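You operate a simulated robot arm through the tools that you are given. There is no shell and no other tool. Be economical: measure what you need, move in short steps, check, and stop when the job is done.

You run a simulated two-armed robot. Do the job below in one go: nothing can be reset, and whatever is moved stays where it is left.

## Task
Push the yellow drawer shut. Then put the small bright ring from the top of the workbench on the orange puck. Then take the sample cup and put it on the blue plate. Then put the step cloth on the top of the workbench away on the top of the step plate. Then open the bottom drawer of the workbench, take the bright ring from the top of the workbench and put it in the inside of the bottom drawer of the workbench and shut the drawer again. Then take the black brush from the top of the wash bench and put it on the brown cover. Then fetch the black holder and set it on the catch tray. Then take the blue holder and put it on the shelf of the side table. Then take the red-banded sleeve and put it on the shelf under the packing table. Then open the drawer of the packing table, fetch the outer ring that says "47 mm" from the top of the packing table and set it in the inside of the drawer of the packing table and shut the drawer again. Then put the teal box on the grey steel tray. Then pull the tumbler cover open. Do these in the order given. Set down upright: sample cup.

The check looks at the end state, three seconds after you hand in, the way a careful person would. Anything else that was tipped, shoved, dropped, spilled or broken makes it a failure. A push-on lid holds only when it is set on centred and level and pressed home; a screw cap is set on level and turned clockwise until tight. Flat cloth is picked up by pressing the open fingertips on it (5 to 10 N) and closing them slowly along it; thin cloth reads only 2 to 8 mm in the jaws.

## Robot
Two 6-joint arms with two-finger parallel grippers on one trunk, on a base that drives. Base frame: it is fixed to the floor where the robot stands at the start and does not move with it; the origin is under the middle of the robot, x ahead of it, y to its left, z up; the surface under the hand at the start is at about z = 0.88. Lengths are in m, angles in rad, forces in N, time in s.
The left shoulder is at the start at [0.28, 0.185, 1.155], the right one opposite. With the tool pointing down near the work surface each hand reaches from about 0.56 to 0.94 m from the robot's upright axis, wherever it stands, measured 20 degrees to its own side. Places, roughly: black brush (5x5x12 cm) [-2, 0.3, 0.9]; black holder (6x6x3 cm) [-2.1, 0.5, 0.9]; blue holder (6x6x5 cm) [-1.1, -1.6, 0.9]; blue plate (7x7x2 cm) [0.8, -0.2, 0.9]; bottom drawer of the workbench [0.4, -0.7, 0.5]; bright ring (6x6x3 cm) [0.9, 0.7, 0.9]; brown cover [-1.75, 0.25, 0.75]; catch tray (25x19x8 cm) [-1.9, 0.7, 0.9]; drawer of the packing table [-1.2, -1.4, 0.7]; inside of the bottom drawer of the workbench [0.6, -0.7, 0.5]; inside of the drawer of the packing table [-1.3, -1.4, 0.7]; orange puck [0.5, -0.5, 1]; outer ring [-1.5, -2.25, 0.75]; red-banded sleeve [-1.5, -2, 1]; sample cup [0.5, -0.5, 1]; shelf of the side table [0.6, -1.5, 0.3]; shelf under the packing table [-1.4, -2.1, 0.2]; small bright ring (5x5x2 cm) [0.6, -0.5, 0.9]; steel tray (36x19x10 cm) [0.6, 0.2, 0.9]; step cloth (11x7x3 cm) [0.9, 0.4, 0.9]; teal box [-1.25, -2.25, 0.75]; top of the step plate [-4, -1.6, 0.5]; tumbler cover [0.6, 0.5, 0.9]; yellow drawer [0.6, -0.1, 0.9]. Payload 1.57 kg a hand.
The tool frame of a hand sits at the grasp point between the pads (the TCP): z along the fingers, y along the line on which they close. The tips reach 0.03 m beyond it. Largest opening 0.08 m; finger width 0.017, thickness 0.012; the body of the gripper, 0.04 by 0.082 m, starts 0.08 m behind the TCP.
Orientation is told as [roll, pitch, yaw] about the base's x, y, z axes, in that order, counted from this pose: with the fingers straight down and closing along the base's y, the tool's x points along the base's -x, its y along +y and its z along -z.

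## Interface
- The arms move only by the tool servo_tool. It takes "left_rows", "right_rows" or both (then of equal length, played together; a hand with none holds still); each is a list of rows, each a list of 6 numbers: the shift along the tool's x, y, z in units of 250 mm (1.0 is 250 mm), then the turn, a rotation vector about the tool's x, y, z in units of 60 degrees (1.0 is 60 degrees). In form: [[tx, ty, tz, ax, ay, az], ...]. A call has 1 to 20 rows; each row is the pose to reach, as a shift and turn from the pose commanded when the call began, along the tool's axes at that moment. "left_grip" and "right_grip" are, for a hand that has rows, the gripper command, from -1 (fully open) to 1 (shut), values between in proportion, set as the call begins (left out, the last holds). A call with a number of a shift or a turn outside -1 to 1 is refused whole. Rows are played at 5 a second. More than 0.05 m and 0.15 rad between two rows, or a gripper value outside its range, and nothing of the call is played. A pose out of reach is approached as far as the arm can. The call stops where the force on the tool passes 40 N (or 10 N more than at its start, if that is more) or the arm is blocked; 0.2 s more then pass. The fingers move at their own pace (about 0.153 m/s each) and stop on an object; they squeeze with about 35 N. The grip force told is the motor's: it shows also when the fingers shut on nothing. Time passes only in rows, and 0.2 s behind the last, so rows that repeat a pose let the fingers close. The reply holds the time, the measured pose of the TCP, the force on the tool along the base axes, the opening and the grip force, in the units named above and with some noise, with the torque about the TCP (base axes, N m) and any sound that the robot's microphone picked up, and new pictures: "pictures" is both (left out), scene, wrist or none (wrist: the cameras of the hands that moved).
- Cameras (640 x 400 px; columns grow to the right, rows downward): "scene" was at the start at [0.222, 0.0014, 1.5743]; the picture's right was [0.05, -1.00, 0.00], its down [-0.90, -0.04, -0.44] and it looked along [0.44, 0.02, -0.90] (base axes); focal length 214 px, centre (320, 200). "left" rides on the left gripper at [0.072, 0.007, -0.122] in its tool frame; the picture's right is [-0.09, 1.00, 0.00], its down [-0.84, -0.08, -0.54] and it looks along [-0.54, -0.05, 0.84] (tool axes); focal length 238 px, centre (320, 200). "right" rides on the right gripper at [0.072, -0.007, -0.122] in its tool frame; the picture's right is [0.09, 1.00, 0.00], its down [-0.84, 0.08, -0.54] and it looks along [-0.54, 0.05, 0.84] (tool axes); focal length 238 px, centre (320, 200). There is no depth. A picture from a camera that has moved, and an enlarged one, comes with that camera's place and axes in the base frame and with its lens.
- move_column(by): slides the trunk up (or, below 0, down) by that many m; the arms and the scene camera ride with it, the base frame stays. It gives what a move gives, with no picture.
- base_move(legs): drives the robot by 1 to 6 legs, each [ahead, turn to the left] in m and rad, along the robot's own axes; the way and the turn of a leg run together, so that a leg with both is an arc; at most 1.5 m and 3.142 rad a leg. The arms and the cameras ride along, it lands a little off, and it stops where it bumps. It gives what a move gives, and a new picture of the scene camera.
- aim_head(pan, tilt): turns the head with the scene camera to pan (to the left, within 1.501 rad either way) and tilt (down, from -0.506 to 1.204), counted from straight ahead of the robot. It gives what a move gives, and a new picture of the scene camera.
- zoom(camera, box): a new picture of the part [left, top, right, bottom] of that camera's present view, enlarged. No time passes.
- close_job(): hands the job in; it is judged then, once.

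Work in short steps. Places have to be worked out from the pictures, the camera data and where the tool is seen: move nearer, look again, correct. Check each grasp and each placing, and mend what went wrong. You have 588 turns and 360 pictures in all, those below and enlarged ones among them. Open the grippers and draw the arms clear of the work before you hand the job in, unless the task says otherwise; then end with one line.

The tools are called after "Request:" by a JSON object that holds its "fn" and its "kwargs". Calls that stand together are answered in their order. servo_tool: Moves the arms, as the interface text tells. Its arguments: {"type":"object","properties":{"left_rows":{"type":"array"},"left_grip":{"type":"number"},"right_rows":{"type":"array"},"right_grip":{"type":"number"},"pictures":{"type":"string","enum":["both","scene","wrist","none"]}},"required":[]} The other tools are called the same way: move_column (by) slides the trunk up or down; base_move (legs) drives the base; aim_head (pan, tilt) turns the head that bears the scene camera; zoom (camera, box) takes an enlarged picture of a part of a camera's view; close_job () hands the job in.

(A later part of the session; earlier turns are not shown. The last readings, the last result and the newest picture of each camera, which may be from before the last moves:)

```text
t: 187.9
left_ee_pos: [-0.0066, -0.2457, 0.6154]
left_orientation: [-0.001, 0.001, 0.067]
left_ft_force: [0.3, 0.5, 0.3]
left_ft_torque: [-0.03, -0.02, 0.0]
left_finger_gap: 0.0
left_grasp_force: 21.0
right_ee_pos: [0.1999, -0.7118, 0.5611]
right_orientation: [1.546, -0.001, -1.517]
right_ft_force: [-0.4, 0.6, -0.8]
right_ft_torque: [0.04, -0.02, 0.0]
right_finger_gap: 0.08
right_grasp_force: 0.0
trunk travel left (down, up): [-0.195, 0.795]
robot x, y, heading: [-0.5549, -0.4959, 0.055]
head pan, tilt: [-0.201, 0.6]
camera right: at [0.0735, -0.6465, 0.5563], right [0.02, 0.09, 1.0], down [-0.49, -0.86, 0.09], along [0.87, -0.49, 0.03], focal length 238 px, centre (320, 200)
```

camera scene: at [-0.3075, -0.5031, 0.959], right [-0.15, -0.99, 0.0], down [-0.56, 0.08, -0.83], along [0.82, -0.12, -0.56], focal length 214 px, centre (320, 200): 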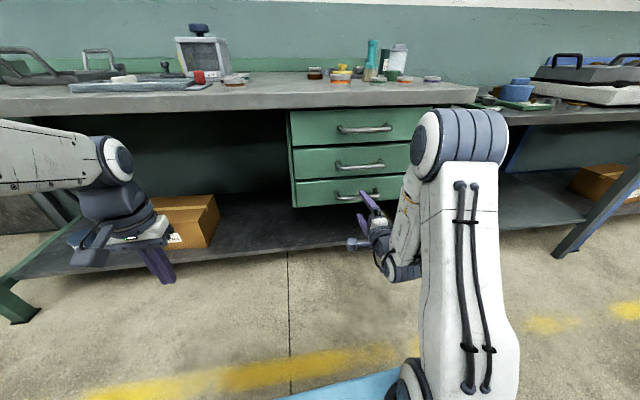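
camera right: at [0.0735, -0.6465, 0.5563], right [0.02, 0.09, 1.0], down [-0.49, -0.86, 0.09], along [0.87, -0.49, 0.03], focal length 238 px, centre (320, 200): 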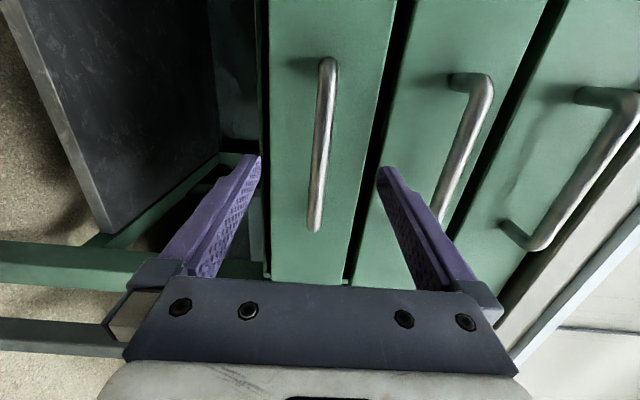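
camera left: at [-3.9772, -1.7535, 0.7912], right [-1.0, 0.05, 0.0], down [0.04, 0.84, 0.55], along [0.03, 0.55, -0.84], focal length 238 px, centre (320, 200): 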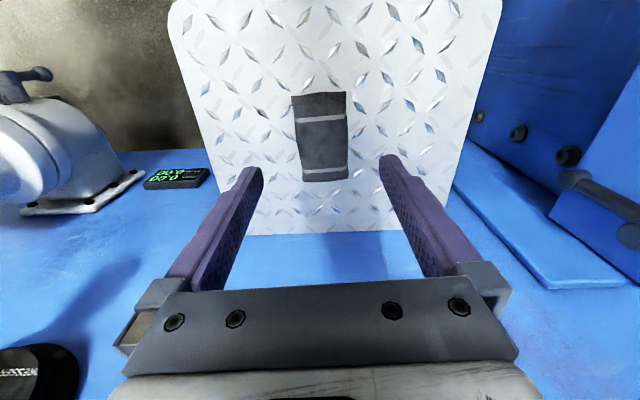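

The bar is at x≈0.245. I'll drive 4 cm more and close on it.

Request:
{"fn": "base_move", "kwargs": {"legs": [[0.04, 0]]}}

Request:
{"fn": "servo_tool", "kwargs": {"right_rows": [[0, 0, 0, 0, 0, 0], [0, 0, 0, 0, 0, 0], [0, 0, 0, 0, 0, 0]], "right_grip": 1, "pictures": "wrist"}}

```text
t: 188.8
left_ee_pos: [0.034, -0.2423, 0.6142]
left_orientation: [-0.001, 0.001, 0.067]
left_ft_force: [0.0, -0.6, -0.6]
left_ft_torque: [0.0, 0.01, 0.01]
left_finger_gap: 0.0
left_grasp_force: 20.4
right_ee_pos: [0.2404, -0.7083, 0.5615]
right_orientation: [1.545, 0.001, -1.517]
right_ft_force: [0.8, 0.5, 0.7]
right_ft_torque: [0.02, 0.01, 0.0]
right_finger_gap: 0.0801
right_grasp_force: 0.1
trunk travel left (down, up): [-0.195, 0.795]
robot x, y, heading: [-0.5101, -0.4934, 0.053]
head pan, tilt: [-0.201, 0.6]
camera scene: at [-0.2669, -0.5009, 0.959], right [-0.15, -0.99, 0.0], down [-0.56, 0.08, -0.83], along [0.82, -0.12, -0.56], focal length 214 px, centre (320, 200)
```

scene: 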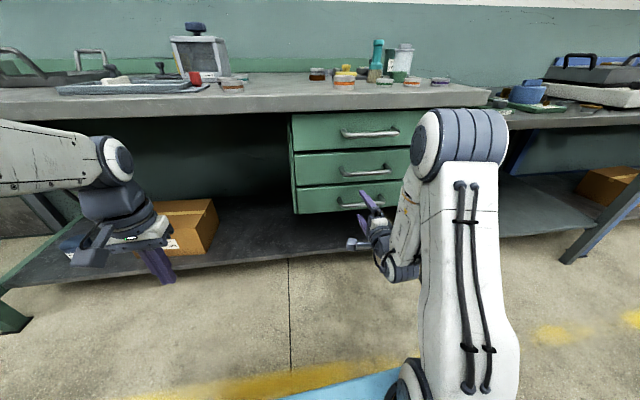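

```text
t: 189.6
left_ee_pos: [0.0333, -0.2427, 0.6139]
left_orientation: [-0.003, 0.0, 0.066]
left_ft_force: [-0.3, -0.2, -0.1]
left_ft_torque: [0.04, 0.01, 0.0]
left_finger_gap: 0.0003
left_grasp_force: 21.3
right_ee_pos: [0.2413, -0.709, 0.5617]
right_orientation: [1.546, 0.0, -1.516]
right_ft_force: [-1.1, -0.5, -1.0]
right_ft_torque: [0.13, 0.03, 0.16]
right_finger_gap: 0.0146
right_grasp_force: 31.2
trunk travel left (down, up): [-0.195, 0.795]
robot x, y, heading: [-0.5119, -0.4929, 0.052]
head pan, tilt: [-0.201, 0.6]
camera right: at [0.1141, -0.6442, 0.5562], right [0.02, 0.09, 1.0], down [-0.49, -0.86, 0.09], along [0.87, -0.49, 0.03], focal length 238 px, centre (320, 200)
```

right: 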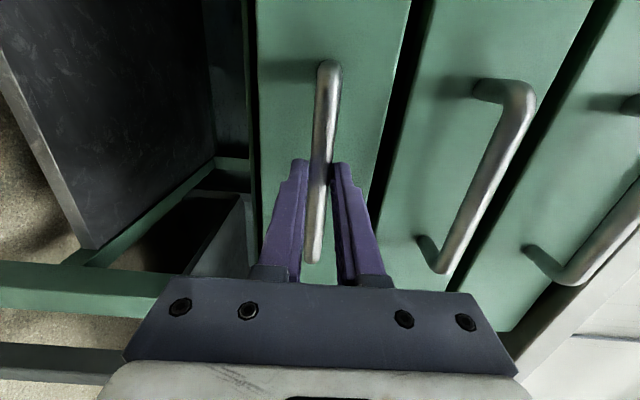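

The bar is gripped (15 mm). I'll pull the drawer by reversing the base.

Request:
{"fn": "base_move", "kwargs": {"legs": [[-0.15, 0]]}}

```text
t: 190.9
left_ee_pos: [-0.1179, -0.2503, 0.6144]
left_orientation: [-0.003, 0.001, 0.068]
left_ft_force: [0.6, 0.1, 0.0]
left_ft_torque: [0.0, 0.04, 0.01]
left_finger_gap: 0.0
left_grasp_force: 21.6
right_ee_pos: [0.0898, -0.7137, 0.5609]
right_orientation: [1.547, -0.003, -1.509]
right_ft_force: [1.4, 23.2, -3.5]
right_ft_torque: [0.14, 0.04, 0.49]
right_finger_gap: 0.0149
right_grasp_force: 31.0
trunk travel left (down, up): [-0.195, 0.795]
robot x, y, heading: [-0.6634, -0.5031, 0.056]
head pan, tilt: [-0.201, 0.6]
camera scene: at [-0.4176, -0.5084, 0.9589], right [-0.14, -0.99, 0.0], down [-0.56, 0.08, -0.83], along [0.82, -0.12, -0.57], focal length 214 px, centre (320, 200)
```

scene: 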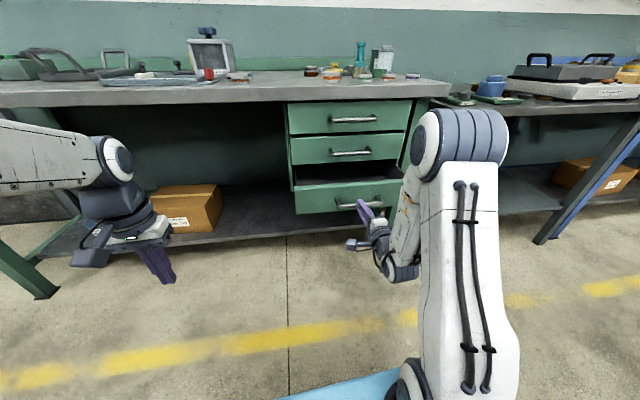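

It's opening, with some sideways load. I'll pull further with a slight left turn to relieve it.

Request:
{"fn": "base_move", "kwargs": {"legs": [[-0.13, 0.02]]}}

```text
t: 192.2
left_ee_pos: [-0.2552, -0.2496, 0.6139]
left_orientation: [-0.001, 0.001, 0.09]
left_ft_force: [0.1, 0.5, 0.0]
left_ft_torque: [0.01, -0.01, -0.03]
left_finger_gap: 0.0
left_grasp_force: 21.9
right_ee_pos: [-0.0379, -0.7091, 0.5614]
right_orientation: [1.547, 0.0, -1.496]
right_ft_force: [0.7, -21.5, 0.1]
right_ft_torque: [0.06, 0.0, -0.49]
right_finger_gap: 0.0145
right_grasp_force: 31.0
trunk travel left (down, up): [-0.195, 0.795]
robot x, y, heading: [-0.7997, -0.5135, 0.071]
head pan, tilt: [-0.201, 0.6]
camera scene: at [-0.5506, -0.513, 0.959], right [-0.12, -0.99, 0.0], down [-0.56, 0.07, -0.82], along [0.82, -0.1, -0.57], focal length 214 px, centre (320, 200)
```

scene: 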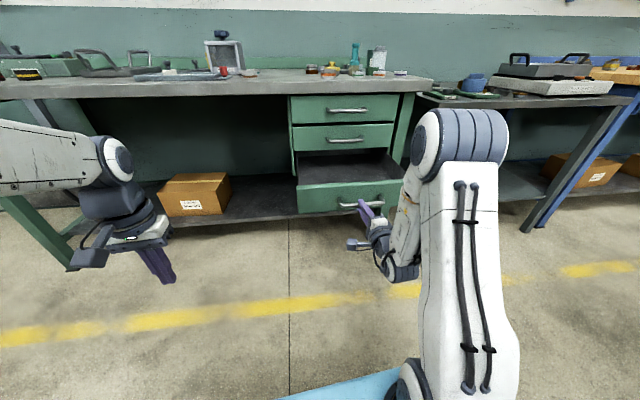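

It's open about 28 cm, which is enough. I'll release the handle and back off.

Request:
{"fn": "servo_tool", "kwargs": {"right_rows": [[0, 0, 0, 0, 0, 0], [0, 0, 0, 0, 0, 0], [0, 0, -0.1, 0, 0, 0]], "right_grip": -1, "pictures": "none"}}

Request:
{"fn": "base_move", "kwargs": {"legs": [[-0.15, 0]]}}

```text
t: 193.0
left_ee_pos: [-0.2561, -0.2499, 0.6145]
left_orientation: [-0.003, -0.001, 0.088]
left_ft_force: [-0.3, 0.5, -0.3]
left_ft_torque: [-0.01, 0.03, 0.0]
left_finger_gap: 0.0
left_grasp_force: 21.4
right_ee_pos: [-0.0406, -0.7131, 0.5594]
right_orientation: [1.545, 0.001, -1.494]
right_ft_force: [0.6, 0.5, 1.2]
right_ft_torque: [0.02, 0.02, 0.05]
right_finger_gap: 0.08
right_grasp_force: 0.0
right hand out of reach, approached as far as the arm can: row 3
trunk travel left (down, up): [-0.195, 0.795]
robot x, y, heading: [-0.7991, -0.5136, 0.073]
head pan, tilt: [-0.201, 0.6]
```

```text
t: 194.4
left_ee_pos: [-0.4087, -0.2596, 0.6154]
left_orientation: [-0.001, 0.001, 0.091]
left_ft_force: [0.2, -0.5, -0.6]
left_ft_torque: [0.02, -0.01, -0.04]
left_finger_gap: 0.0002
left_grasp_force: 21.4
right_ee_pos: [-0.1931, -0.7231, 0.5602]
right_orientation: [1.547, 0.001, -1.492]
right_ft_force: [-0.1, 0.2, 0.1]
right_ft_torque: [0.02, 0.03, 0.0]
right_finger_gap: 0.08
right_grasp_force: 0.0
trunk travel left (down, up): [-0.195, 0.795]
robot x, y, heading: [-0.948, -0.5224, 0.079]
head pan, tilt: [-0.201, 0.6]
camera scene: at [-0.7033, -0.5238, 0.959], right [-0.12, -0.99, 0.0], down [-0.56, 0.07, -0.83], along [0.82, -0.1, -0.56], focal length 214 px, centre (320, 200)
```

scene: 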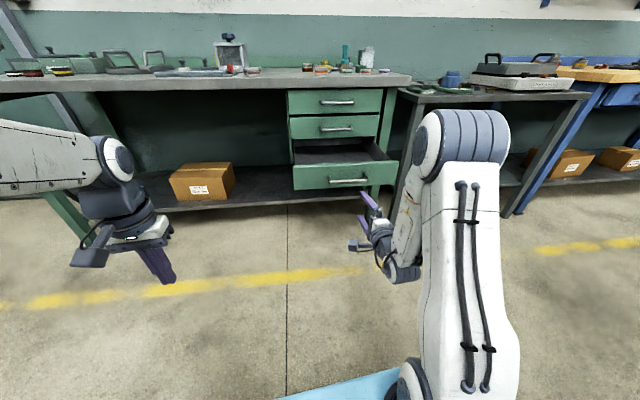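

The drawer is open. I'll raise the trunk again and drive to the ring end of the bench.

Request:
{"fn": "move_column", "kwargs": {"by": 0.4}}

Request:
{"fn": "move_column", "kwargs": {"by": 0.25}}

Request:
{"fn": "base_move", "kwargs": {"legs": [[0, 0.9], [1.0, 0], [0, -0.95]]}}

```text
t: 198.2
left_ee_pos: [-0.4091, -0.2589, 1.0164]
left_orientation: [-0.001, 0.001, 0.09]
left_ft_force: [-0.3, 0.2, 0.5]
left_ft_torque: [0.0, 0.0, -0.03]
left_finger_gap: 0.0
left_grasp_force: 21.3
right_ee_pos: [-0.1926, -0.7226, 0.9599]
right_orientation: [1.545, 0.0, -1.492]
right_ft_force: [0.6, 0.5, -0.5]
right_ft_torque: [0.03, 0.0, 0.04]
right_finger_gap: 0.0799
right_grasp_force: 0.1
trunk travel left (down, up): [-0.595, 0.395]
robot x, y, heading: [-0.9505, -0.5256, 0.079]
head pan, tilt: [-0.201, 0.6]
```

```text
t: 200.8
left_ee_pos: [-0.41, -0.2593, 1.2651]
left_orientation: [-0.002, 0.0, 0.092]
left_ft_force: [0.4, -0.2, 0.6]
left_ft_torque: [0.02, -0.01, 0.0]
left_finger_gap: 0.0
left_grasp_force: 21.1
right_ee_pos: [-0.1918, -0.7228, 1.2102]
right_orientation: [1.547, 0.001, -1.493]
right_ft_force: [-0.7, -0.2, 0.5]
right_ft_torque: [-0.01, 0.02, 0.0]
right_finger_gap: 0.0798
right_grasp_force: 0.0
trunk travel left (down, up): [-0.845, 0.145]
robot x, y, heading: [-0.9534, -0.5221, 0.08]
head pan, tilt: [-0.201, 0.6]
```

```text
t: 210.8
left_ee_pos: [0.1675, 0.5218, 1.2644]
left_orientation: [-0.004, -0.001, 0.013]
left_ft_force: [-0.8, 0.1, 0.0]
left_ft_torque: [0.0, 0.0, 0.02]
left_finger_gap: 0.0
left_grasp_force: 21.0
right_ee_pos: [0.3471, 0.0427, 1.2095]
right_orientation: [1.547, -0.001, -1.57]
right_ft_force: [-0.3, 0.4, 0.0]
right_ft_torque: [-0.02, 0.01, -0.01]
right_finger_gap: 0.0802
right_grasp_force: 0.1
trunk travel left (down, up): [-0.845, 0.145]
robot x, y, heading: [-0.3908, 0.3005, -0.0]
head pan, tilt: [-0.201, 0.6]
camera scene: at [-0.1469, 0.2808, 1.609], right [-0.2, -0.98, 0.0], down [-0.55, 0.11, -0.83], along [0.81, -0.17, -0.56], focal length 214 px, centre (320, 200)
```

scene: 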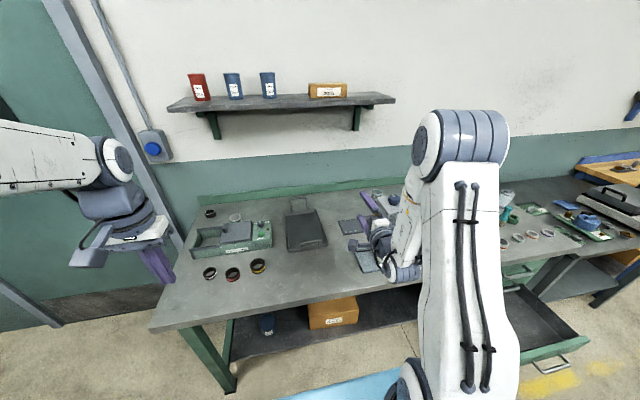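

I'll drive up to the bench to look at the two rings closely with the left wrist camera.

Request:
{"fn": "base_move", "kwargs": {"legs": [[0.41, 0]]}}

Request:
{"fn": "servo_tool", "kwargs": {"left_rows": [[-0.15, 0.05, 0.08, 0, 0, 0], [-0.3, 0.1, 0.16, 0, 0, 0], [-0.45, 0.15, 0.24, 0, 0, 0], [-0.6, 0.2, 0.32, 0, 0, 0], [-0.74, 0.25, 0.4, 0, 0, 0]], "left_grip": -1, "pictures": "wrist"}}

```text
t: 213.3
left_ee_pos: [0.5784, 0.5209, 1.265]
left_orientation: [-0.001, 0.0, 0.013]
left_ft_force: [-0.3, -0.7, -0.6]
left_ft_torque: [-0.02, 0.01, 0.01]
left_finger_gap: 0.0001
left_grasp_force: 21.3
right_ee_pos: [0.7593, 0.042, 1.2102]
right_orientation: [1.547, 0.001, -1.569]
right_ft_force: [-0.5, -0.1, 0.9]
right_ft_torque: [0.01, 0.0, 0.01]
right_finger_gap: 0.08
right_grasp_force: 0.1
trunk travel left (down, up): [-0.845, 0.145]
robot x, y, heading: [0.0162, 0.301, -0.002]
head pan, tilt: [-0.201, 0.6]
camera scene: at [0.2638, 0.2805, 1.609], right [-0.2, -0.98, 0.0], down [-0.55, 0.11, -0.83], along [0.81, -0.17, -0.56], focal length 214 px, centre (320, 200)
```

scene: 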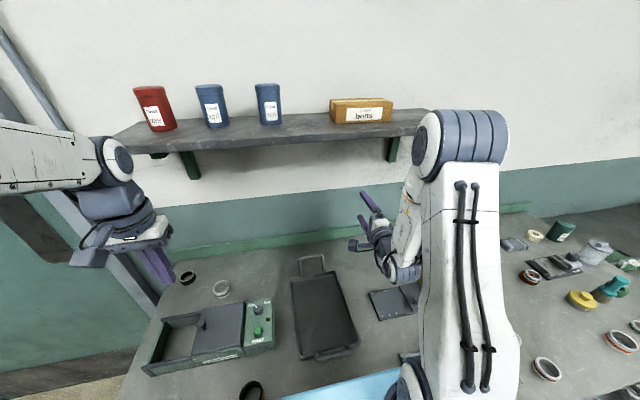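

```text
t: 214.5
left_ee_pos: [0.7627, 0.5859, 1.1631]
left_orientation: [-0.002, 0.0, 0.015]
left_ft_force: [0.0, -0.5, -0.7]
left_ft_torque: [-0.01, -0.02, 0.0]
left_finger_gap: 0.0801
left_grasp_force: 0.1
right_ee_pos: [0.7569, 0.0434, 1.2103]
right_orientation: [1.547, 0.001, -1.569]
right_ft_force: [-0.1, -0.6, -0.3]
right_ft_torque: [-0.02, -0.01, 0.02]
right_finger_gap: 0.08
right_grasp_force: 0.2
trunk travel left (down, up): [-0.845, 0.145]
robot x, y, heading: [0.0172, 0.298, 0.005]
head pan, tilt: [-0.201, 0.6]
camera left: at [0.6894, 0.5923, 1.2844], right [0.08, 1.0, 0.0], down [0.84, -0.07, 0.54], along [0.54, -0.04, -0.84], focal length 238 px, centre (320, 200)
```

left: 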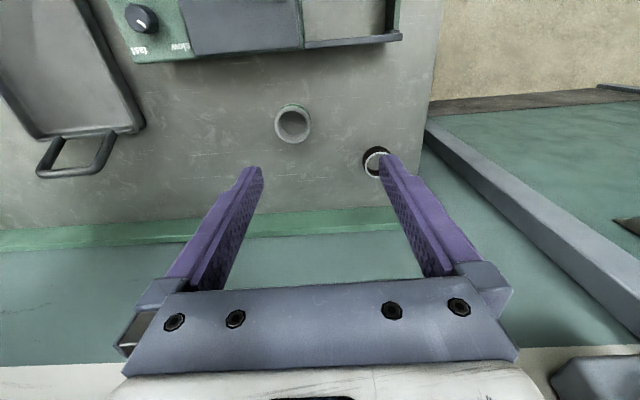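

Request:
{"fn": "zoom", "kwargs": {"camera": "left", "box": [256, 80, 416, 190]}}

Request:
{"fn": "zoom", "kwargs": {"camera": "scene", "box": [110, 240, 310, 400]}}

```text
3.64 times, centred on (336, 135) of left
camera zoom: at [0.6894, 0.5923, 1.2844], right [0.08, 1.0, 0.0], down [0.84, -0.07, 0.54], along [0.54, -0.04, -0.84], focal length 867 px, centre (262, 436)
```

zoom: 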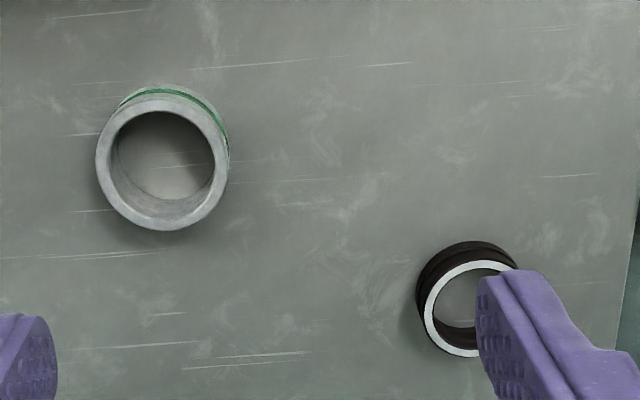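

```text
2.50 times, centred on (210, 320) of scene
camera zoom: at [0.264, 0.2805, 1.6089], right [-0.2, -0.98, 0.0], down [-0.55, 0.11, -0.83], along [0.81, -0.16, -0.56], focal length 536 px, centre (595, -100)
```

zoom: 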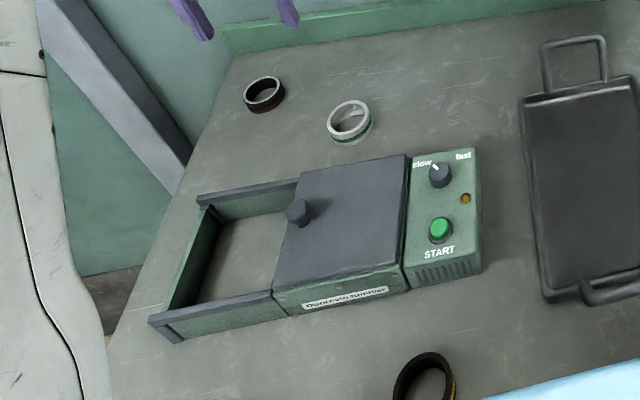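

I need to settle which ring is meant, so I'll look at the dark-sided one from closer above.

Request:
{"fn": "servo_tool", "kwargs": {"left_rows": [[-0.1, 0.1, 0.1, 0, 0, 0], [-0.2, 0.2, 0.2, 0, 0, 0], [-0.3, 0.3, 0.3, 0, 0, 0], [-0.36, 0.38, 0.4, 0, 0, 0]], "pictures": "none"}}

Request:
{"fn": "zoom", "kwargs": {"camera": "left", "box": [160, 60, 400, 210]}}

```text
t: 215.5
left_ee_pos: [0.8485, 0.6821, 1.0623]
left_orientation: [0.0, -0.001, 0.014]
left_ft_force: [0.7, 0.0, -0.1]
left_ft_torque: [0.02, -0.02, -0.01]
left_finger_gap: 0.0802
left_grasp_force: 0.1
right_ee_pos: [0.758, 0.0424, 1.2097]
right_orientation: [1.545, 0.0, -1.57]
right_ft_force: [-0.4, 0.0, 0.0]
right_ft_torque: [-0.01, -0.02, 0.03]
right_finger_gap: 0.0803
right_grasp_force: 0.0
trunk travel left (down, up): [-0.845, 0.145]
robot x, y, heading: [0.0157, 0.3011, -0.004]
head pan, tilt: [-0.201, 0.6]
```

```text
2.67 times, centred on (280, 135) of left
camera zoom: at [0.7759, 0.6886, 1.184], right [0.08, 1.0, 0.0], down [0.84, -0.07, 0.54], along [0.54, -0.04, -0.84], focal length 636 px, centre (427, 373)
```

zoom: 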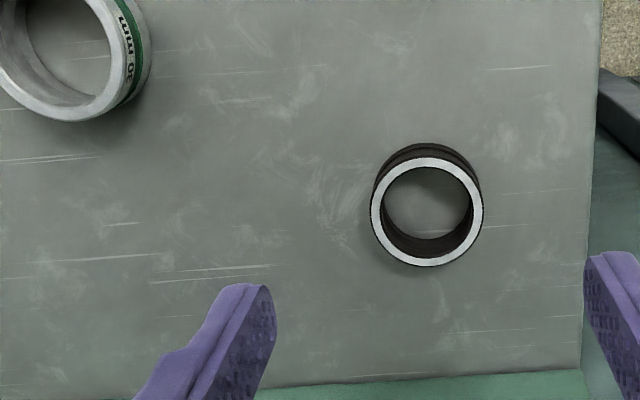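

The dark-sided ring with the bright face sits at about [0.870, 0.682], matching the listed place [0.9, 0.7]. It carries no size label, while the green one says "30 mm". So I'll take this one and go down.

Request:
{"fn": "servo_tool", "kwargs": {"left_rows": [[-0.04, 0, 0.15, 0, 0, 0], [-0.08, 0, 0.3, 0, 0, 0], [-0.08, 0, 0.45, 0, 0, 0], [-0.08, 0, 0.54, 0, 0, 0], [-0.08, 0, 0.585, 0, 0, 0]], "pictures": "wrist"}}

```text
t: 216.7
left_ee_pos: [0.8697, 0.6817, 0.9177]
left_orientation: [-0.001, 0.0, 0.014]
left_ft_force: [0.9, -0.3, -0.6]
left_ft_torque: [-0.01, -0.01, 0.01]
left_finger_gap: 0.08
left_grasp_force: 0.1
right_ee_pos: [0.7582, 0.0422, 1.2092]
right_orientation: [1.546, 0.0, -1.569]
right_ft_force: [-0.3, 0.3, -0.4]
right_ft_torque: [0.01, 0.01, 0.01]
right_finger_gap: 0.0801
right_grasp_force: 0.2
trunk travel left (down, up): [-0.845, 0.145]
robot x, y, heading: [0.0166, 0.3037, 0.002]
head pan, tilt: [-0.201, 0.6]
camera left: at [0.7977, 0.6876, 1.039], right [0.08, 1.0, 0.0], down [0.84, -0.07, 0.54], along [0.54, -0.04, -0.84], focal length 238 px, centre (320, 200)
```

left: 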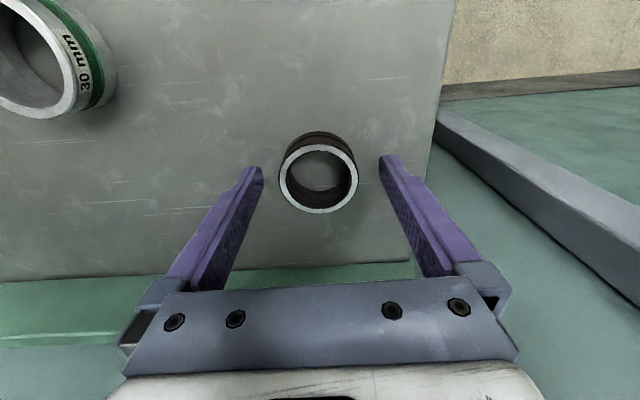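

Request:
{"fn": "servo_tool", "kwargs": {"left_rows": [[0, 0, 0, 0, 0, 0], [0, 0, 0, 0, 0, 0], [0, 0, 0, 0, 0, 0]], "left_grip": 1, "pictures": "none"}}

Request:
{"fn": "servo_tool", "kwargs": {"left_rows": [[0, 0, -0.15, 0, 0, 0], [0.02, 0, -0.3, 0, 0, 0], [0.04, 0, -0.45, 0, 0, 0], [0.1, 0, -0.58, 0, 0, 0], [0.25, -0.05, -0.62, 0, 0, 0], [0.4, -0.1, -0.7, 0, 0, 0], [0.55, -0.15, -0.78, 0, 0, 0], [0.7, -0.2, -0.86, 0, 0, 0], [0.85, -0.25, -0.94, 0, 0, 0], [1, -0.3, -1, 0, 0, 0]], "pictures": "wrist"}}

```text
t: 217.5
left_ee_pos: [0.8691, 0.6809, 0.9171]
left_orientation: [-0.001, 0.0, 0.014]
left_ft_force: [-0.3, -0.3, 0.7]
left_ft_torque: [0.0, 0.0, 0.01]
left_finger_gap: 0.0507
left_grasp_force: 35.4
right_ee_pos: [0.7566, 0.0433, 1.2096]
right_orientation: [1.547, 0.0, -1.569]
right_ft_force: [0.1, 0.3, 0.4]
right_ft_torque: [0.01, -0.01, 0.01]
right_finger_gap: 0.08
right_grasp_force: 0.0
trunk travel left (down, up): [-0.845, 0.145]
robot x, y, heading: [0.0226, 0.2998, -0.006]
head pan, tilt: [-0.201, 0.6]
```

```text
t: 219.7
left_ee_pos: [0.6203, 0.6046, 1.1677]
left_orientation: [-0.002, 0.0, 0.014]
left_ft_force: [0.5, 0.6, -0.8]
left_ft_torque: [-0.01, 0.04, -0.02]
left_finger_gap: 0.0507
left_grasp_force: 34.9
right_ee_pos: [0.7584, 0.0432, 1.2091]
right_orientation: [1.546, 0.0, -1.57]
right_ft_force: [-0.9, 0.1, 0.5]
right_ft_torque: [-0.01, 0.02, -0.02]
right_finger_gap: 0.0799
right_grasp_force: 0.0
trunk travel left (down, up): [-0.845, 0.145]
robot x, y, heading: [0.0183, 0.3029, -0.002]
head pan, tilt: [-0.201, 0.6]
camera left: at [0.5479, 0.6105, 1.2896], right [0.08, 1.0, 0.0], down [0.84, -0.07, 0.54], along [0.54, -0.04, -0.84], focal length 238 px, centre (320, 200)
```

left: 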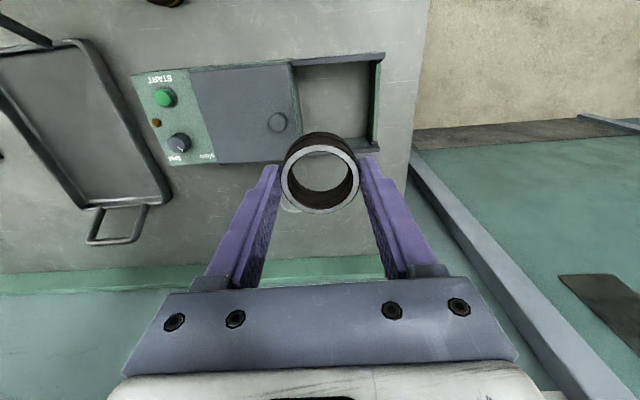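

The ring is held (51 mm). I'll back away and drive to a spot where the left hand can reach into the open drawer.

Request:
{"fn": "base_move", "kwargs": {"legs": [[-0.5, 0], [0, -1.62], [0.75, 0], [0, 0.92]]}}

Request:
{"fn": "aim_head", "kwargs": {"pan": 0.3, "tilt": 0.8}}

```text
t: 232.7
left_ee_pos: [0.1207, -0.6208, 1.1702]
left_orientation: [-0.004, 0.001, -0.692]
left_ft_force: [0.5, 0.3, -0.9]
left_ft_torque: [0.0, 0.01, -0.03]
left_finger_gap: 0.0509
left_grasp_force: 35.1
right_ee_pos: [-0.1402, -1.1372, 1.2099]
right_orientation: [1.545, 0.0, -2.276]
right_ft_force: [-0.9, 1.2, 1.0]
right_ft_torque: [0.0, -0.02, 0.0]
right_finger_gap: 0.08
right_grasp_force: 0.0
trunk travel left (down, up): [-0.845, 0.145]
robot x, y, heading: [-0.5384, -0.461, -0.707]
head pan, tilt: [-0.201, 0.6]
camera scene: at [-0.3598, -0.6361, 1.609], right [-0.79, -0.62, 0.0], down [-0.35, 0.45, -0.82], along [0.51, -0.65, -0.57], focal length 214 px, centre (320, 200)
```

scene: 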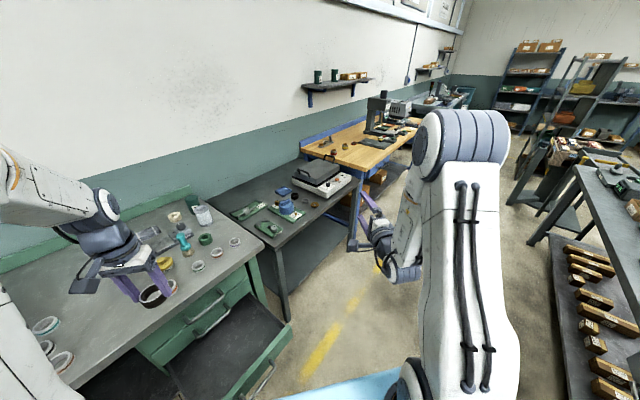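

```text
t: 233.7
left_ee_pos: [0.121, -0.619, 1.1678]
left_orientation: [-0.002, -0.001, -0.692]
left_ft_force: [0.3, -0.9, -1.9]
left_ft_torque: [-0.01, 0.0, 0.04]
left_finger_gap: 0.0511
left_grasp_force: 35.0
right_ee_pos: [-0.1398, -1.1366, 1.209]
right_orientation: [1.547, 0.0, -2.277]
right_ft_force: [-0.7, 0.1, -0.6]
right_ft_torque: [-0.02, 0.01, 0.01]
right_finger_gap: 0.08
right_grasp_force: 0.0
trunk travel left (down, up): [-0.845, 0.145]
robot x, y, heading: [-0.5337, -0.4614, -0.702]
head pan, tilt: [0.3, 0.799]
camera scene: at [-0.3401, -0.5983, 1.5921], right [-0.4, -0.92, 0.0], down [-0.66, 0.28, -0.7], along [0.64, -0.28, -0.72], focal length 214 px, centre (320, 200)
```

scene: 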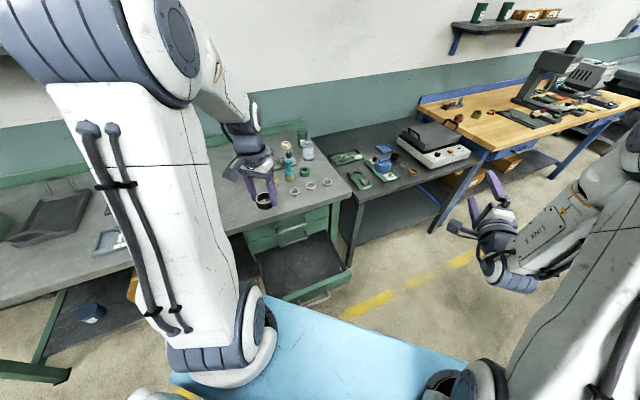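

I'll shift the ring over the drawer's middle, then lower the trunk.

Request:
{"fn": "servo_tool", "kwargs": {"left_rows": [[-0.1, -0.12, 0, 0, 0, 0], [-0.207, -0.244, 0, 0, 0, 0]], "pictures": "none"}}

Request:
{"fn": "move_column", "kwargs": {"by": -0.35}}

Request:
{"fn": "servo_tool", "kwargs": {"left_rows": [[0, 0, 0, 0, 0, 0]], "pictures": "both"}}

```text
t: 234.3
left_ee_pos: [0.1217, -0.7017, 1.1702]
left_orientation: [-0.002, 0.0, -0.693]
left_ft_force: [0.1, -0.1, -1.6]
left_ft_torque: [0.02, 0.03, 0.0]
left_finger_gap: 0.0509
left_grasp_force: 35.1
right_ee_pos: [-0.1393, -1.1375, 1.2099]
right_orientation: [1.547, 0.002, -2.275]
right_ft_force: [0.1, -0.5, 0.2]
right_ft_torque: [-0.05, -0.01, 0.03]
right_finger_gap: 0.0802
right_grasp_force: 0.0
trunk travel left (down, up): [-0.845, 0.145]
robot x, y, heading: [-0.5331, -0.4606, -0.704]
head pan, tilt: [0.3, 0.799]
```

```text
t: 237.7
left_ee_pos: [0.1218, -0.7013, 0.8203]
left_orientation: [-0.001, 0.0, -0.692]
left_ft_force: [-0.8, 0.1, -1.8]
left_ft_torque: [0.0, -0.01, 0.02]
left_finger_gap: 0.0509
left_grasp_force: 34.9
right_ee_pos: [-0.1404, -1.1368, 0.8598]
right_orientation: [1.547, 0.001, -2.277]
right_ft_force: [0.4, 0.2, 0.6]
right_ft_torque: [-0.01, -0.02, -0.01]
right_finger_gap: 0.0801
right_grasp_force: 0.1
trunk travel left (down, up): [-0.495, 0.495]
robot x, y, heading: [-0.5352, -0.4568, -0.706]
head pan, tilt: [0.3, 0.799]
```

```text
t: 238.1
left_ee_pos: [0.122, -0.7016, 0.8192]
left_orientation: [-0.002, -0.001, -0.693]
left_ft_force: [0.0, 0.9, -2.2]
left_ft_torque: [0.0, 0.0, 0.01]
left_finger_gap: 0.0508
left_grasp_force: 35.4
right_ee_pos: [-0.1391, -1.1372, 0.8604]
right_orientation: [1.547, 0.0, -2.275]
right_ft_force: [0.5, 0.0, -0.4]
right_ft_torque: [-0.04, 0.02, 0.01]
right_finger_gap: 0.0801
right_grasp_force: 0.1
trunk travel left (down, up): [-0.495, 0.495]
robot x, y, heading: [-0.5354, -0.4609, -0.705]
head pan, tilt: [0.3, 0.799]
camera scene: at [-0.3401, -0.5982, 1.2421], right [-0.4, -0.92, 0.0], down [-0.66, 0.28, -0.7], along [0.64, -0.28, -0.72], focal length 214 px, centre (320, 200)
camera left: at [0.0711, -0.65, 0.9418], right [0.71, 0.71, 0.0], down [0.59, -0.59, 0.54], along [0.38, -0.38, -0.84], focal length 238 px, centre (320, 200)
```

scene: 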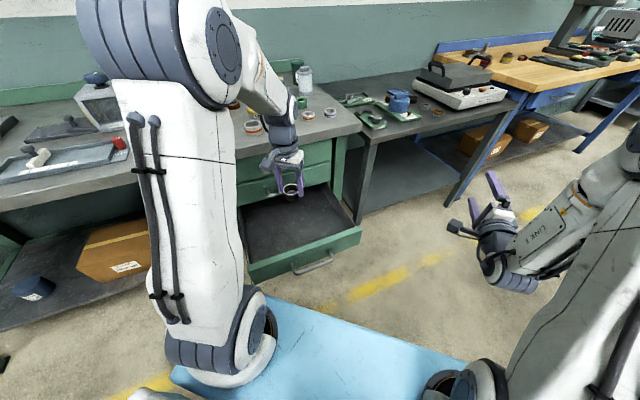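
left: 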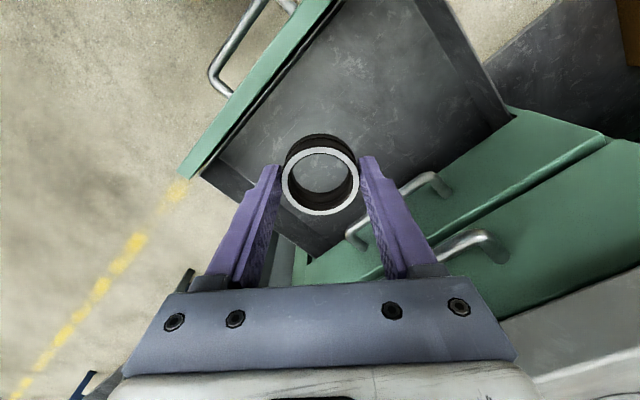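

The ring is over the middle of the open drawer and clear of the middle handle. I'll lower it in.

Request:
{"fn": "move_column", "kwargs": {"by": -0.19}}

Request:
{"fn": "servo_tool", "kwargs": {"left_rows": [[0, 0, 0.08, 0, 0, 0], [0, 0, 0.14, 0, 0, 0], [0, 0, 0.18, 0, 0, 0]], "pictures": "both"}}

```text
t: 240.2
left_ee_pos: [0.1204, -0.7012, 0.6301]
left_orientation: [-0.001, 0.001, -0.693]
left_ft_force: [0.5, 0.3, -1.9]
left_ft_torque: [0.02, -0.01, 0.02]
left_finger_gap: 0.051
left_grasp_force: 34.9
right_ee_pos: [-0.1404, -1.137, 0.6703]
right_orientation: [1.547, 0.0, -2.277]
right_ft_force: [0.1, 0.1, -0.2]
right_ft_torque: [0.01, 0.03, -0.01]
right_finger_gap: 0.0797
right_grasp_force: 0.0
trunk travel left (down, up): [-0.305, 0.685]
robot x, y, heading: [-0.5322, -0.4597, -0.707]
head pan, tilt: [0.3, 0.799]
```

```text
t: 241.0
left_ee_pos: [0.121, -0.701, 0.5856]
left_orientation: [0.0, 0.001, -0.694]
left_ft_force: [-1.3, -0.3, -1.6]
left_ft_torque: [-0.02, -0.03, 0.01]
left_finger_gap: 0.0507
left_grasp_force: 34.5
right_ee_pos: [-0.1399, -1.1373, 0.6698]
right_orientation: [1.545, 0.0, -2.275]
right_ft_force: [0.3, 0.4, -0.5]
right_ft_torque: [-0.02, 0.01, -0.01]
right_finger_gap: 0.0797
right_grasp_force: 0.2
trunk travel left (down, up): [-0.305, 0.685]
robot x, y, heading: [-0.534, -0.46, -0.709]
head pan, tilt: [0.3, 0.799]
camera scene: at [-0.3402, -0.5982, 1.0521], right [-0.39, -0.92, 0.0], down [-0.66, 0.28, -0.7], along [0.64, -0.28, -0.72], focal length 214 px, centre (320, 200)
camera left: at [0.0708, -0.6495, 0.706], right [0.71, 0.71, 0.0], down [0.59, -0.59, 0.54], along [0.38, -0.38, -0.84], focal length 238 px, centre (320, 200)
```

scene: 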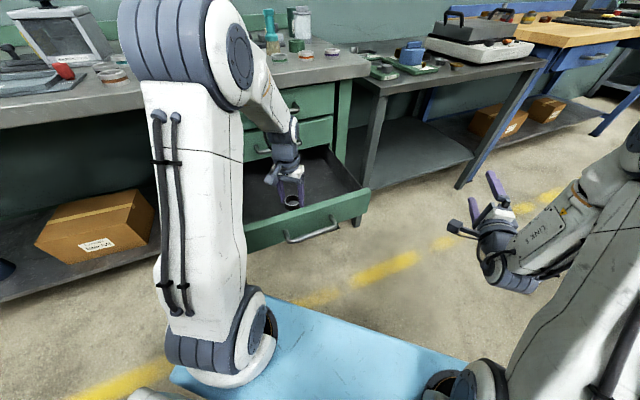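
left: 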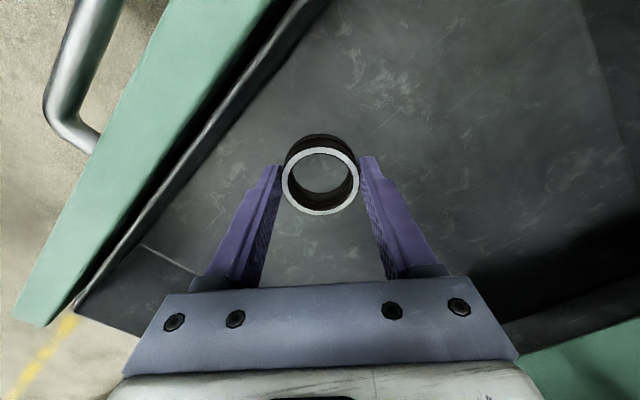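

Request:
{"fn": "servo_tool", "kwargs": {"left_rows": [[0, 0, 0.03, 0, 0, 0], [0, 0, 0.06, 0, 0, 0], [0, 0, 0.08, 0, 0, 0], [0, 0, 0.1, 0, 0, 0], [0, 0, 0.12, 0, 0, 0]], "pictures": "none"}}

```text
t: 242.2
left_ee_pos: [0.1227, -0.6999, 0.5539]
left_orientation: [-0.002, -0.001, -0.691]
left_ft_force: [-0.3, -0.5, -1.6]
left_ft_torque: [-0.02, -0.04, 0.04]
left_finger_gap: 0.0509
left_grasp_force: 35.1
right_ee_pos: [-0.1401, -1.1364, 0.6692]
right_orientation: [1.546, 0.001, -2.276]
right_ft_force: [-0.4, -0.5, -0.2]
right_ft_torque: [-0.02, 0.01, 0.01]
right_finger_gap: 0.0797
right_grasp_force: 0.0
trunk travel left (down, up): [-0.305, 0.685]
robot x, y, heading: [-0.5353, -0.4561, -0.705]
head pan, tilt: [0.3, 0.799]
```

Request:
{"fn": "servo_tool", "kwargs": {"left_rows": [[0, 0, 0.02, 0, 0, 0], [0, 0, 0.04, 0, 0, 0], [0, 0, 0.06, 0, 0, 0], [0, 0, 0.08, 0, 0, 0], [0, 0, 0.1, 0, 0, 0]], "pictures": "none"}}

```text
t: 242.9
left_ee_pos: [0.1244, -0.7011, 0.5473]
left_orientation: [0.002, -0.011, -0.692]
left_ft_force: [-0.4, 4.7, 22.0]
left_ft_torque: [0.03, 0.48, -0.14]
left_finger_gap: 0.0509
left_grasp_force: 35.0
right_ee_pos: [-0.1406, -1.1365, 0.6702]
right_orientation: [1.547, 0.0, -2.274]
right_ft_force: [0.1, 0.5, -0.3]
right_ft_torque: [0.02, 0.03, 0.01]
right_finger_gap: 0.0799
right_grasp_force: 0.0
trunk travel left (down, up): [-0.305, 0.685]
robot x, y, heading: [-0.5342, -0.4617, -0.712]
head pan, tilt: [0.3, 0.799]
stopped in row 3 (left hand): the force on the tool passed its limit at 48 N (the readings are from after the stop); the commanded pose is now the measured one
```

Contact with the drawer floor. I'll ease up, release and lift.

Request:
{"fn": "servo_tool", "kwargs": {"left_rows": [[0, 0, -0.008, 0, 0, 0], [0, 0, -0.008, 0, 0, 0]], "pictures": "none"}}

Request:
{"fn": "servo_tool", "kwargs": {"left_rows": [[0, 0, 0, 0, 0, 0], [0, 0, 0, 0, 0, 0], [0, 0, -0.15, 0, 0, 0], [0, 0, -0.3, 0, 0, 0], [0, 0, -0.45, 0, 0, 0], [0, 0, -0.6, 0, 0, 0], [0.1, 0, -0.7, 0, 0, 0]], "left_grip": -1, "pictures": "wrist"}}

```text
t: 243.5
left_ee_pos: [0.124, -0.7018, 0.5468]
left_orientation: [0.0, -0.008, -0.691]
left_ft_force: [1.6, 2.1, 8.0]
left_ft_torque: [0.14, 0.0, 0.0]
left_finger_gap: 0.0508
left_grasp_force: 35.2
right_ee_pos: [-0.14, -1.1375, 0.6686]
right_orientation: [1.545, -0.002, -2.275]
right_ft_force: [0.5, 0.6, 0.1]
right_ft_torque: [0.0, 0.01, 0.0]
right_finger_gap: 0.0799
right_grasp_force: 0.0
trunk travel left (down, up): [-0.305, 0.685]
robot x, y, heading: [-0.5376, -0.4654, -0.707]
head pan, tilt: [0.3, 0.799]
```

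```text
t: 245.1
left_ee_pos: [0.1033, -0.6833, 0.7222]
left_orientation: [0.001, -0.005, -0.692]
left_ft_force: [0.1, -0.3, -0.2]
left_ft_torque: [-0.01, -0.03, 0.0]
left_finger_gap: 0.0801
left_grasp_force: 0.0
right_ee_pos: [-0.1397, -1.137, 0.6703]
right_orientation: [1.547, 0.0, -2.275]
right_ft_force: [0.1, -0.1, 1.0]
right_ft_torque: [0.04, -0.05, -0.03]
right_finger_gap: 0.0801
right_grasp_force: 0.1
trunk travel left (down, up): [-0.305, 0.685]
robot x, y, heading: [-0.5362, -0.4609, -0.707]
head pan, tilt: [0.3, 0.799]
camera left: at [0.0515, -0.6325, 0.8436], right [0.71, 0.71, 0.0], down [0.59, -0.59, 0.55], along [0.39, -0.39, -0.84], focal length 238 px, centre (320, 200)
```

left: 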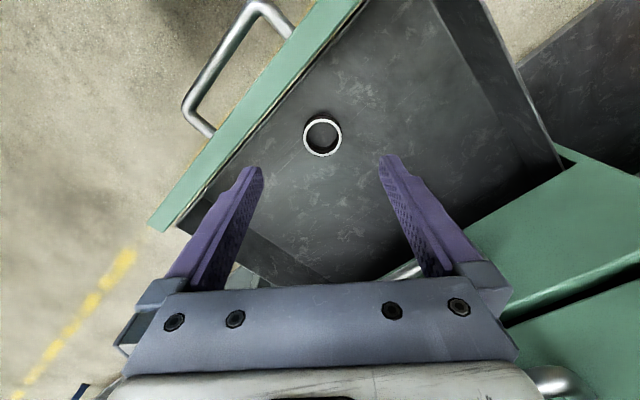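

The ring lies in the drawer. I'll raise the left hand clear, then manoeuvre back to face the drawer squarely and push it shut with the right hand.

Request:
{"fn": "servo_tool", "kwargs": {"left_rows": [[0, 0, -0.19, 0, 0, 0], [0, 0, -0.38, 0, 0, 0], [0.05, 0, -0.57, 0, 0, 0], [0.1, 0, -0.76, 0, 0, 0]], "right_rows": [[0, 0, 0, 0, 0, 0], [0, 0, 0, 0, 0, 0], [0, 0, 0, 0, 0, 0], [0, 0, 0, 0, 0, 0]], "left_grip": 1, "right_grip": 1, "pictures": "none"}}

Request:
{"fn": "base_move", "kwargs": {"legs": [[-0.45, 0], [0, 1.3], [-0.5, 0], [0, -0.59]]}}

```text
t: 246.1
left_ee_pos: [0.0825, -0.6673, 0.9115]
left_orientation: [0.001, -0.005, -0.692]
left_ft_force: [0.3, 0.2, 1.2]
left_ft_torque: [0.0, -0.01, 0.01]
left_finger_gap: 0.0001
left_grasp_force: 21.5
right_ee_pos: [-0.1394, -1.136, 0.6697]
right_orientation: [1.547, 0.0, -2.274]
right_ft_force: [-0.1, 0.2, -0.4]
right_ft_torque: [-0.02, -0.04, -0.02]
right_finger_gap: 0.0
right_grasp_force: 21.3
trunk travel left (down, up): [-0.305, 0.685]
robot x, y, heading: [-0.5357, -0.4585, -0.704]
head pan, tilt: [0.3, 0.799]
```

```text
t: 256.1
left_ee_pos: [-0.6766, -0.206, 0.9117]
left_orientation: [0.0, -0.006, -0.005]
left_ft_force: [-0.1, -0.7, -0.3]
left_ft_torque: [-0.01, 0.01, 0.0]
left_finger_gap: 0.0001
left_grasp_force: 21.4
right_ee_pos: [-0.5517, -0.7098, 0.6699]
right_orientation: [1.546, 0.0, -1.586]
right_ft_force: [-1.0, -0.3, 0.6]
right_ft_torque: [-0.02, 0.02, 0.01]
right_finger_gap: 0.0001
right_grasp_force: 21.2
trunk travel left (down, up): [-0.305, 0.685]
robot x, y, heading: [-1.2893, -0.4415, -0.016]
head pan, tilt: [0.3, 0.799]
camera scene: at [-1.0494, -0.4221, 1.0521], right [0.28, -0.96, 0.0], down [-0.69, -0.2, -0.7], along [0.67, 0.19, -0.72], focal length 214 px, centre (320, 200)
```

scene: 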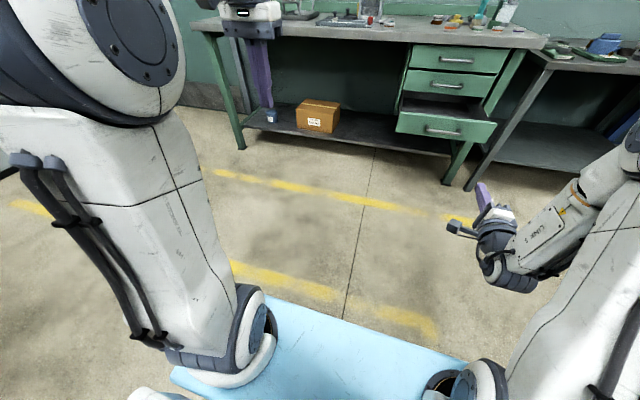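

I'm facing the drawer. I'll lower the hand so the closed fingertips pass just above the bar (z≈0.597) and approach.

Request:
{"fn": "move_column", "kwargs": {"by": -0.073}}

Request:
{"fn": "base_move", "kwargs": {"legs": [[0.42, 0.016]]}}

Request:
{"fn": "servo_tool", "kwargs": {"right_rows": [[0, 0, 0, 0, 0, 0]], "pictures": "wrist"}}

```text
t: 257.2
left_ee_pos: [-0.6766, -0.208, 0.8372]
left_orientation: [0.0, -0.007, -0.005]
left_ft_force: [0.7, -0.8, 0.4]
left_ft_torque: [-0.02, 0.02, 0.01]
left_finger_gap: 0.0
left_grasp_force: 21.5
right_ee_pos: [-0.5527, -0.7107, 0.5977]
right_orientation: [1.546, 0.0, -1.588]
right_ft_force: [-0.2, -0.8, 0.5]
right_ft_torque: [0.01, 0.0, 0.0]
right_finger_gap: 0.0
right_grasp_force: 22.1
trunk travel left (down, up): [-0.232, 0.758]
robot x, y, heading: [-1.287, -0.4417, -0.018]
head pan, tilt: [0.3, 0.799]
```

```text
t: 259.8
left_ee_pos: [-0.2584, -0.2056, 0.8383]
left_orientation: [0.001, -0.006, 0.006]
left_ft_force: [0.0, 0.8, -0.6]
left_ft_torque: [0.04, 0.01, 0.0]
left_finger_gap: 0.0
left_grasp_force: 21.5
right_ee_pos: [-0.1261, -0.7065, 0.5964]
right_orientation: [1.546, 0.0, -1.576]
right_ft_force: [0.5, -0.6, 0.0]
right_ft_torque: [-0.03, 0.02, 0.0]
right_finger_gap: 0.0
right_grasp_force: 20.8
trunk travel left (down, up): [-0.232, 0.758]
robot x, y, heading: [-0.8633, -0.4479, -0.007]
head pan, tilt: [0.3, 0.799]
camera scene: at [-0.628, -0.425, 0.9791], right [0.29, -0.96, 0.0], down [-0.69, -0.21, -0.7], along [0.67, 0.2, -0.72], focal length 214 px, centre (320, 200)
```

scene: 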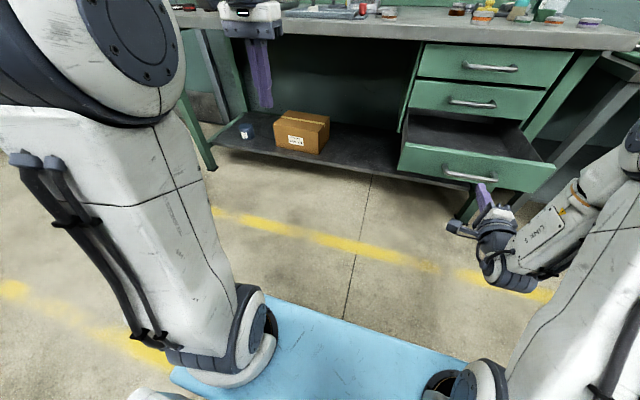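

```text
t: 260.2
left_ee_pos: [-0.2573, -0.2065, 0.8372]
left_orientation: [0.001, -0.008, 0.007]
left_ft_force: [0.3, -1.0, 0.4]
left_ft_torque: [-0.01, 0.0, -0.02]
left_finger_gap: 0.0
left_grasp_force: 20.8
right_ee_pos: [-0.1265, -0.7079, 0.5978]
right_orientation: [1.547, 0.001, -1.577]
right_ft_force: [-0.3, 0.0, -0.2]
right_ft_torque: [0.02, 0.0, -0.05]
right_finger_gap: 0.0002
right_grasp_force: 21.3
trunk travel left (down, up): [-0.232, 0.758]
robot x, y, heading: [-0.8642, -0.4444, -0.012]
head pan, tilt: [0.3, 0.799]
camera right: at [-0.2493, -0.6353, 0.5917], right [0.03, 0.09, 1.0], down [-0.54, -0.83, 0.09], along [0.84, -0.54, 0.03], focal length 238 px, centre (320, 200)
```

right: 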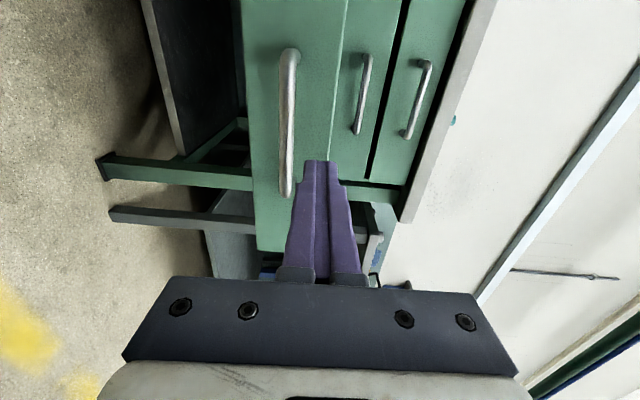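

The fingertips are level with the face, above the bar and below its top edge. Pushing now.

Request:
{"fn": "base_move", "kwargs": {"legs": [[0.33, 0.0]]}}

```text
t: 262.4
left_ee_pos: [0.0755, -0.2015, 0.8385]
left_orientation: [0.0, -0.008, 0.017]
left_ft_force: [-0.5, 0.5, 0.2]
left_ft_torque: [0.0, 0.0, -0.01]
left_finger_gap: 0.0003
left_grasp_force: 21.2
right_ee_pos: [0.2118, -0.7005, 0.5963]
right_orientation: [1.546, 0.0, -1.567]
right_ft_force: [-0.9, -0.1, 0.0]
right_ft_torque: [-0.02, -0.05, -0.02]
right_finger_gap: 0.0001
right_grasp_force: 21.3
trunk travel left (down, up): [-0.232, 0.758]
robot x, y, heading: [-0.5303, -0.4483, 0.002]
head pan, tilt: [0.3, 0.799]
camera scene: at [-0.2925, -0.4238, 0.9791], right [0.3, -0.95, 0.0], down [-0.68, -0.21, -0.7], along [0.67, 0.21, -0.72], focal length 214 px, centre (320, 200)
```

scene: 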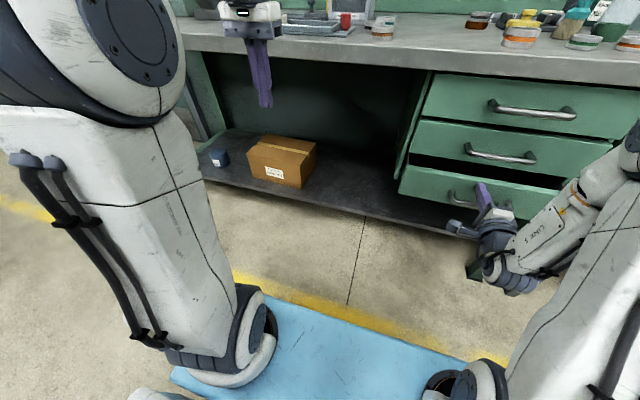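

Nearly shut. I'll push the rest until it stops.

Request:
{"fn": "base_move", "kwargs": {"legs": [[0.07, 0.0]]}}

```text
t: 263.5
left_ee_pos: [0.1408, -0.2002, 0.8382]
left_orientation: [0.0, -0.008, 0.017]
left_ft_force: [0.7, 0.7, -0.2]
left_ft_torque: [-0.04, -0.02, 0.01]
left_finger_gap: 0.0
left_grasp_force: 21.3
right_ee_pos: [0.2754, -0.6993, 0.5965]
right_orientation: [1.543, 0.003, -1.568]
right_ft_force: [-2.6, 0.8, 1.0]
right_ft_torque: [-0.02, -0.06, 0.02]
right_finger_gap: 0.0002
right_grasp_force: 21.4
trunk travel left (down, up): [-0.232, 0.758]
robot x, y, heading: [-0.4609, -0.4502, -0.001]
head pan, tilt: [0.3, 0.799]
stopped in leg 1: the force on the tool passed its limit at 53 N (the readings are from after the stop); the commanded pose is now the measured one
camera scene: at [-0.226, -0.4234, 0.9791], right [0.3, -0.95, 0.0], down [-0.68, -0.21, -0.7], along [0.67, 0.21, -0.72], focal length 214 px, centre (320, 200)
```

scene: 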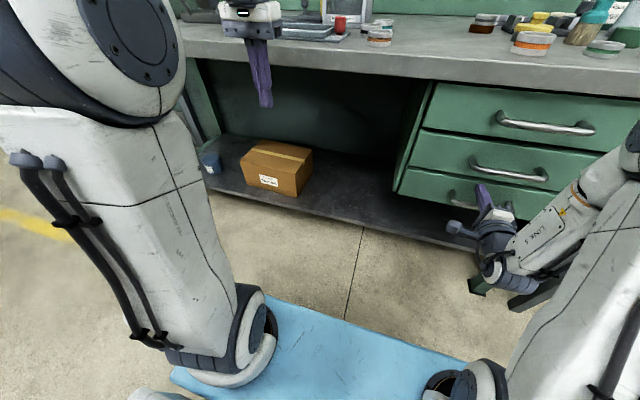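

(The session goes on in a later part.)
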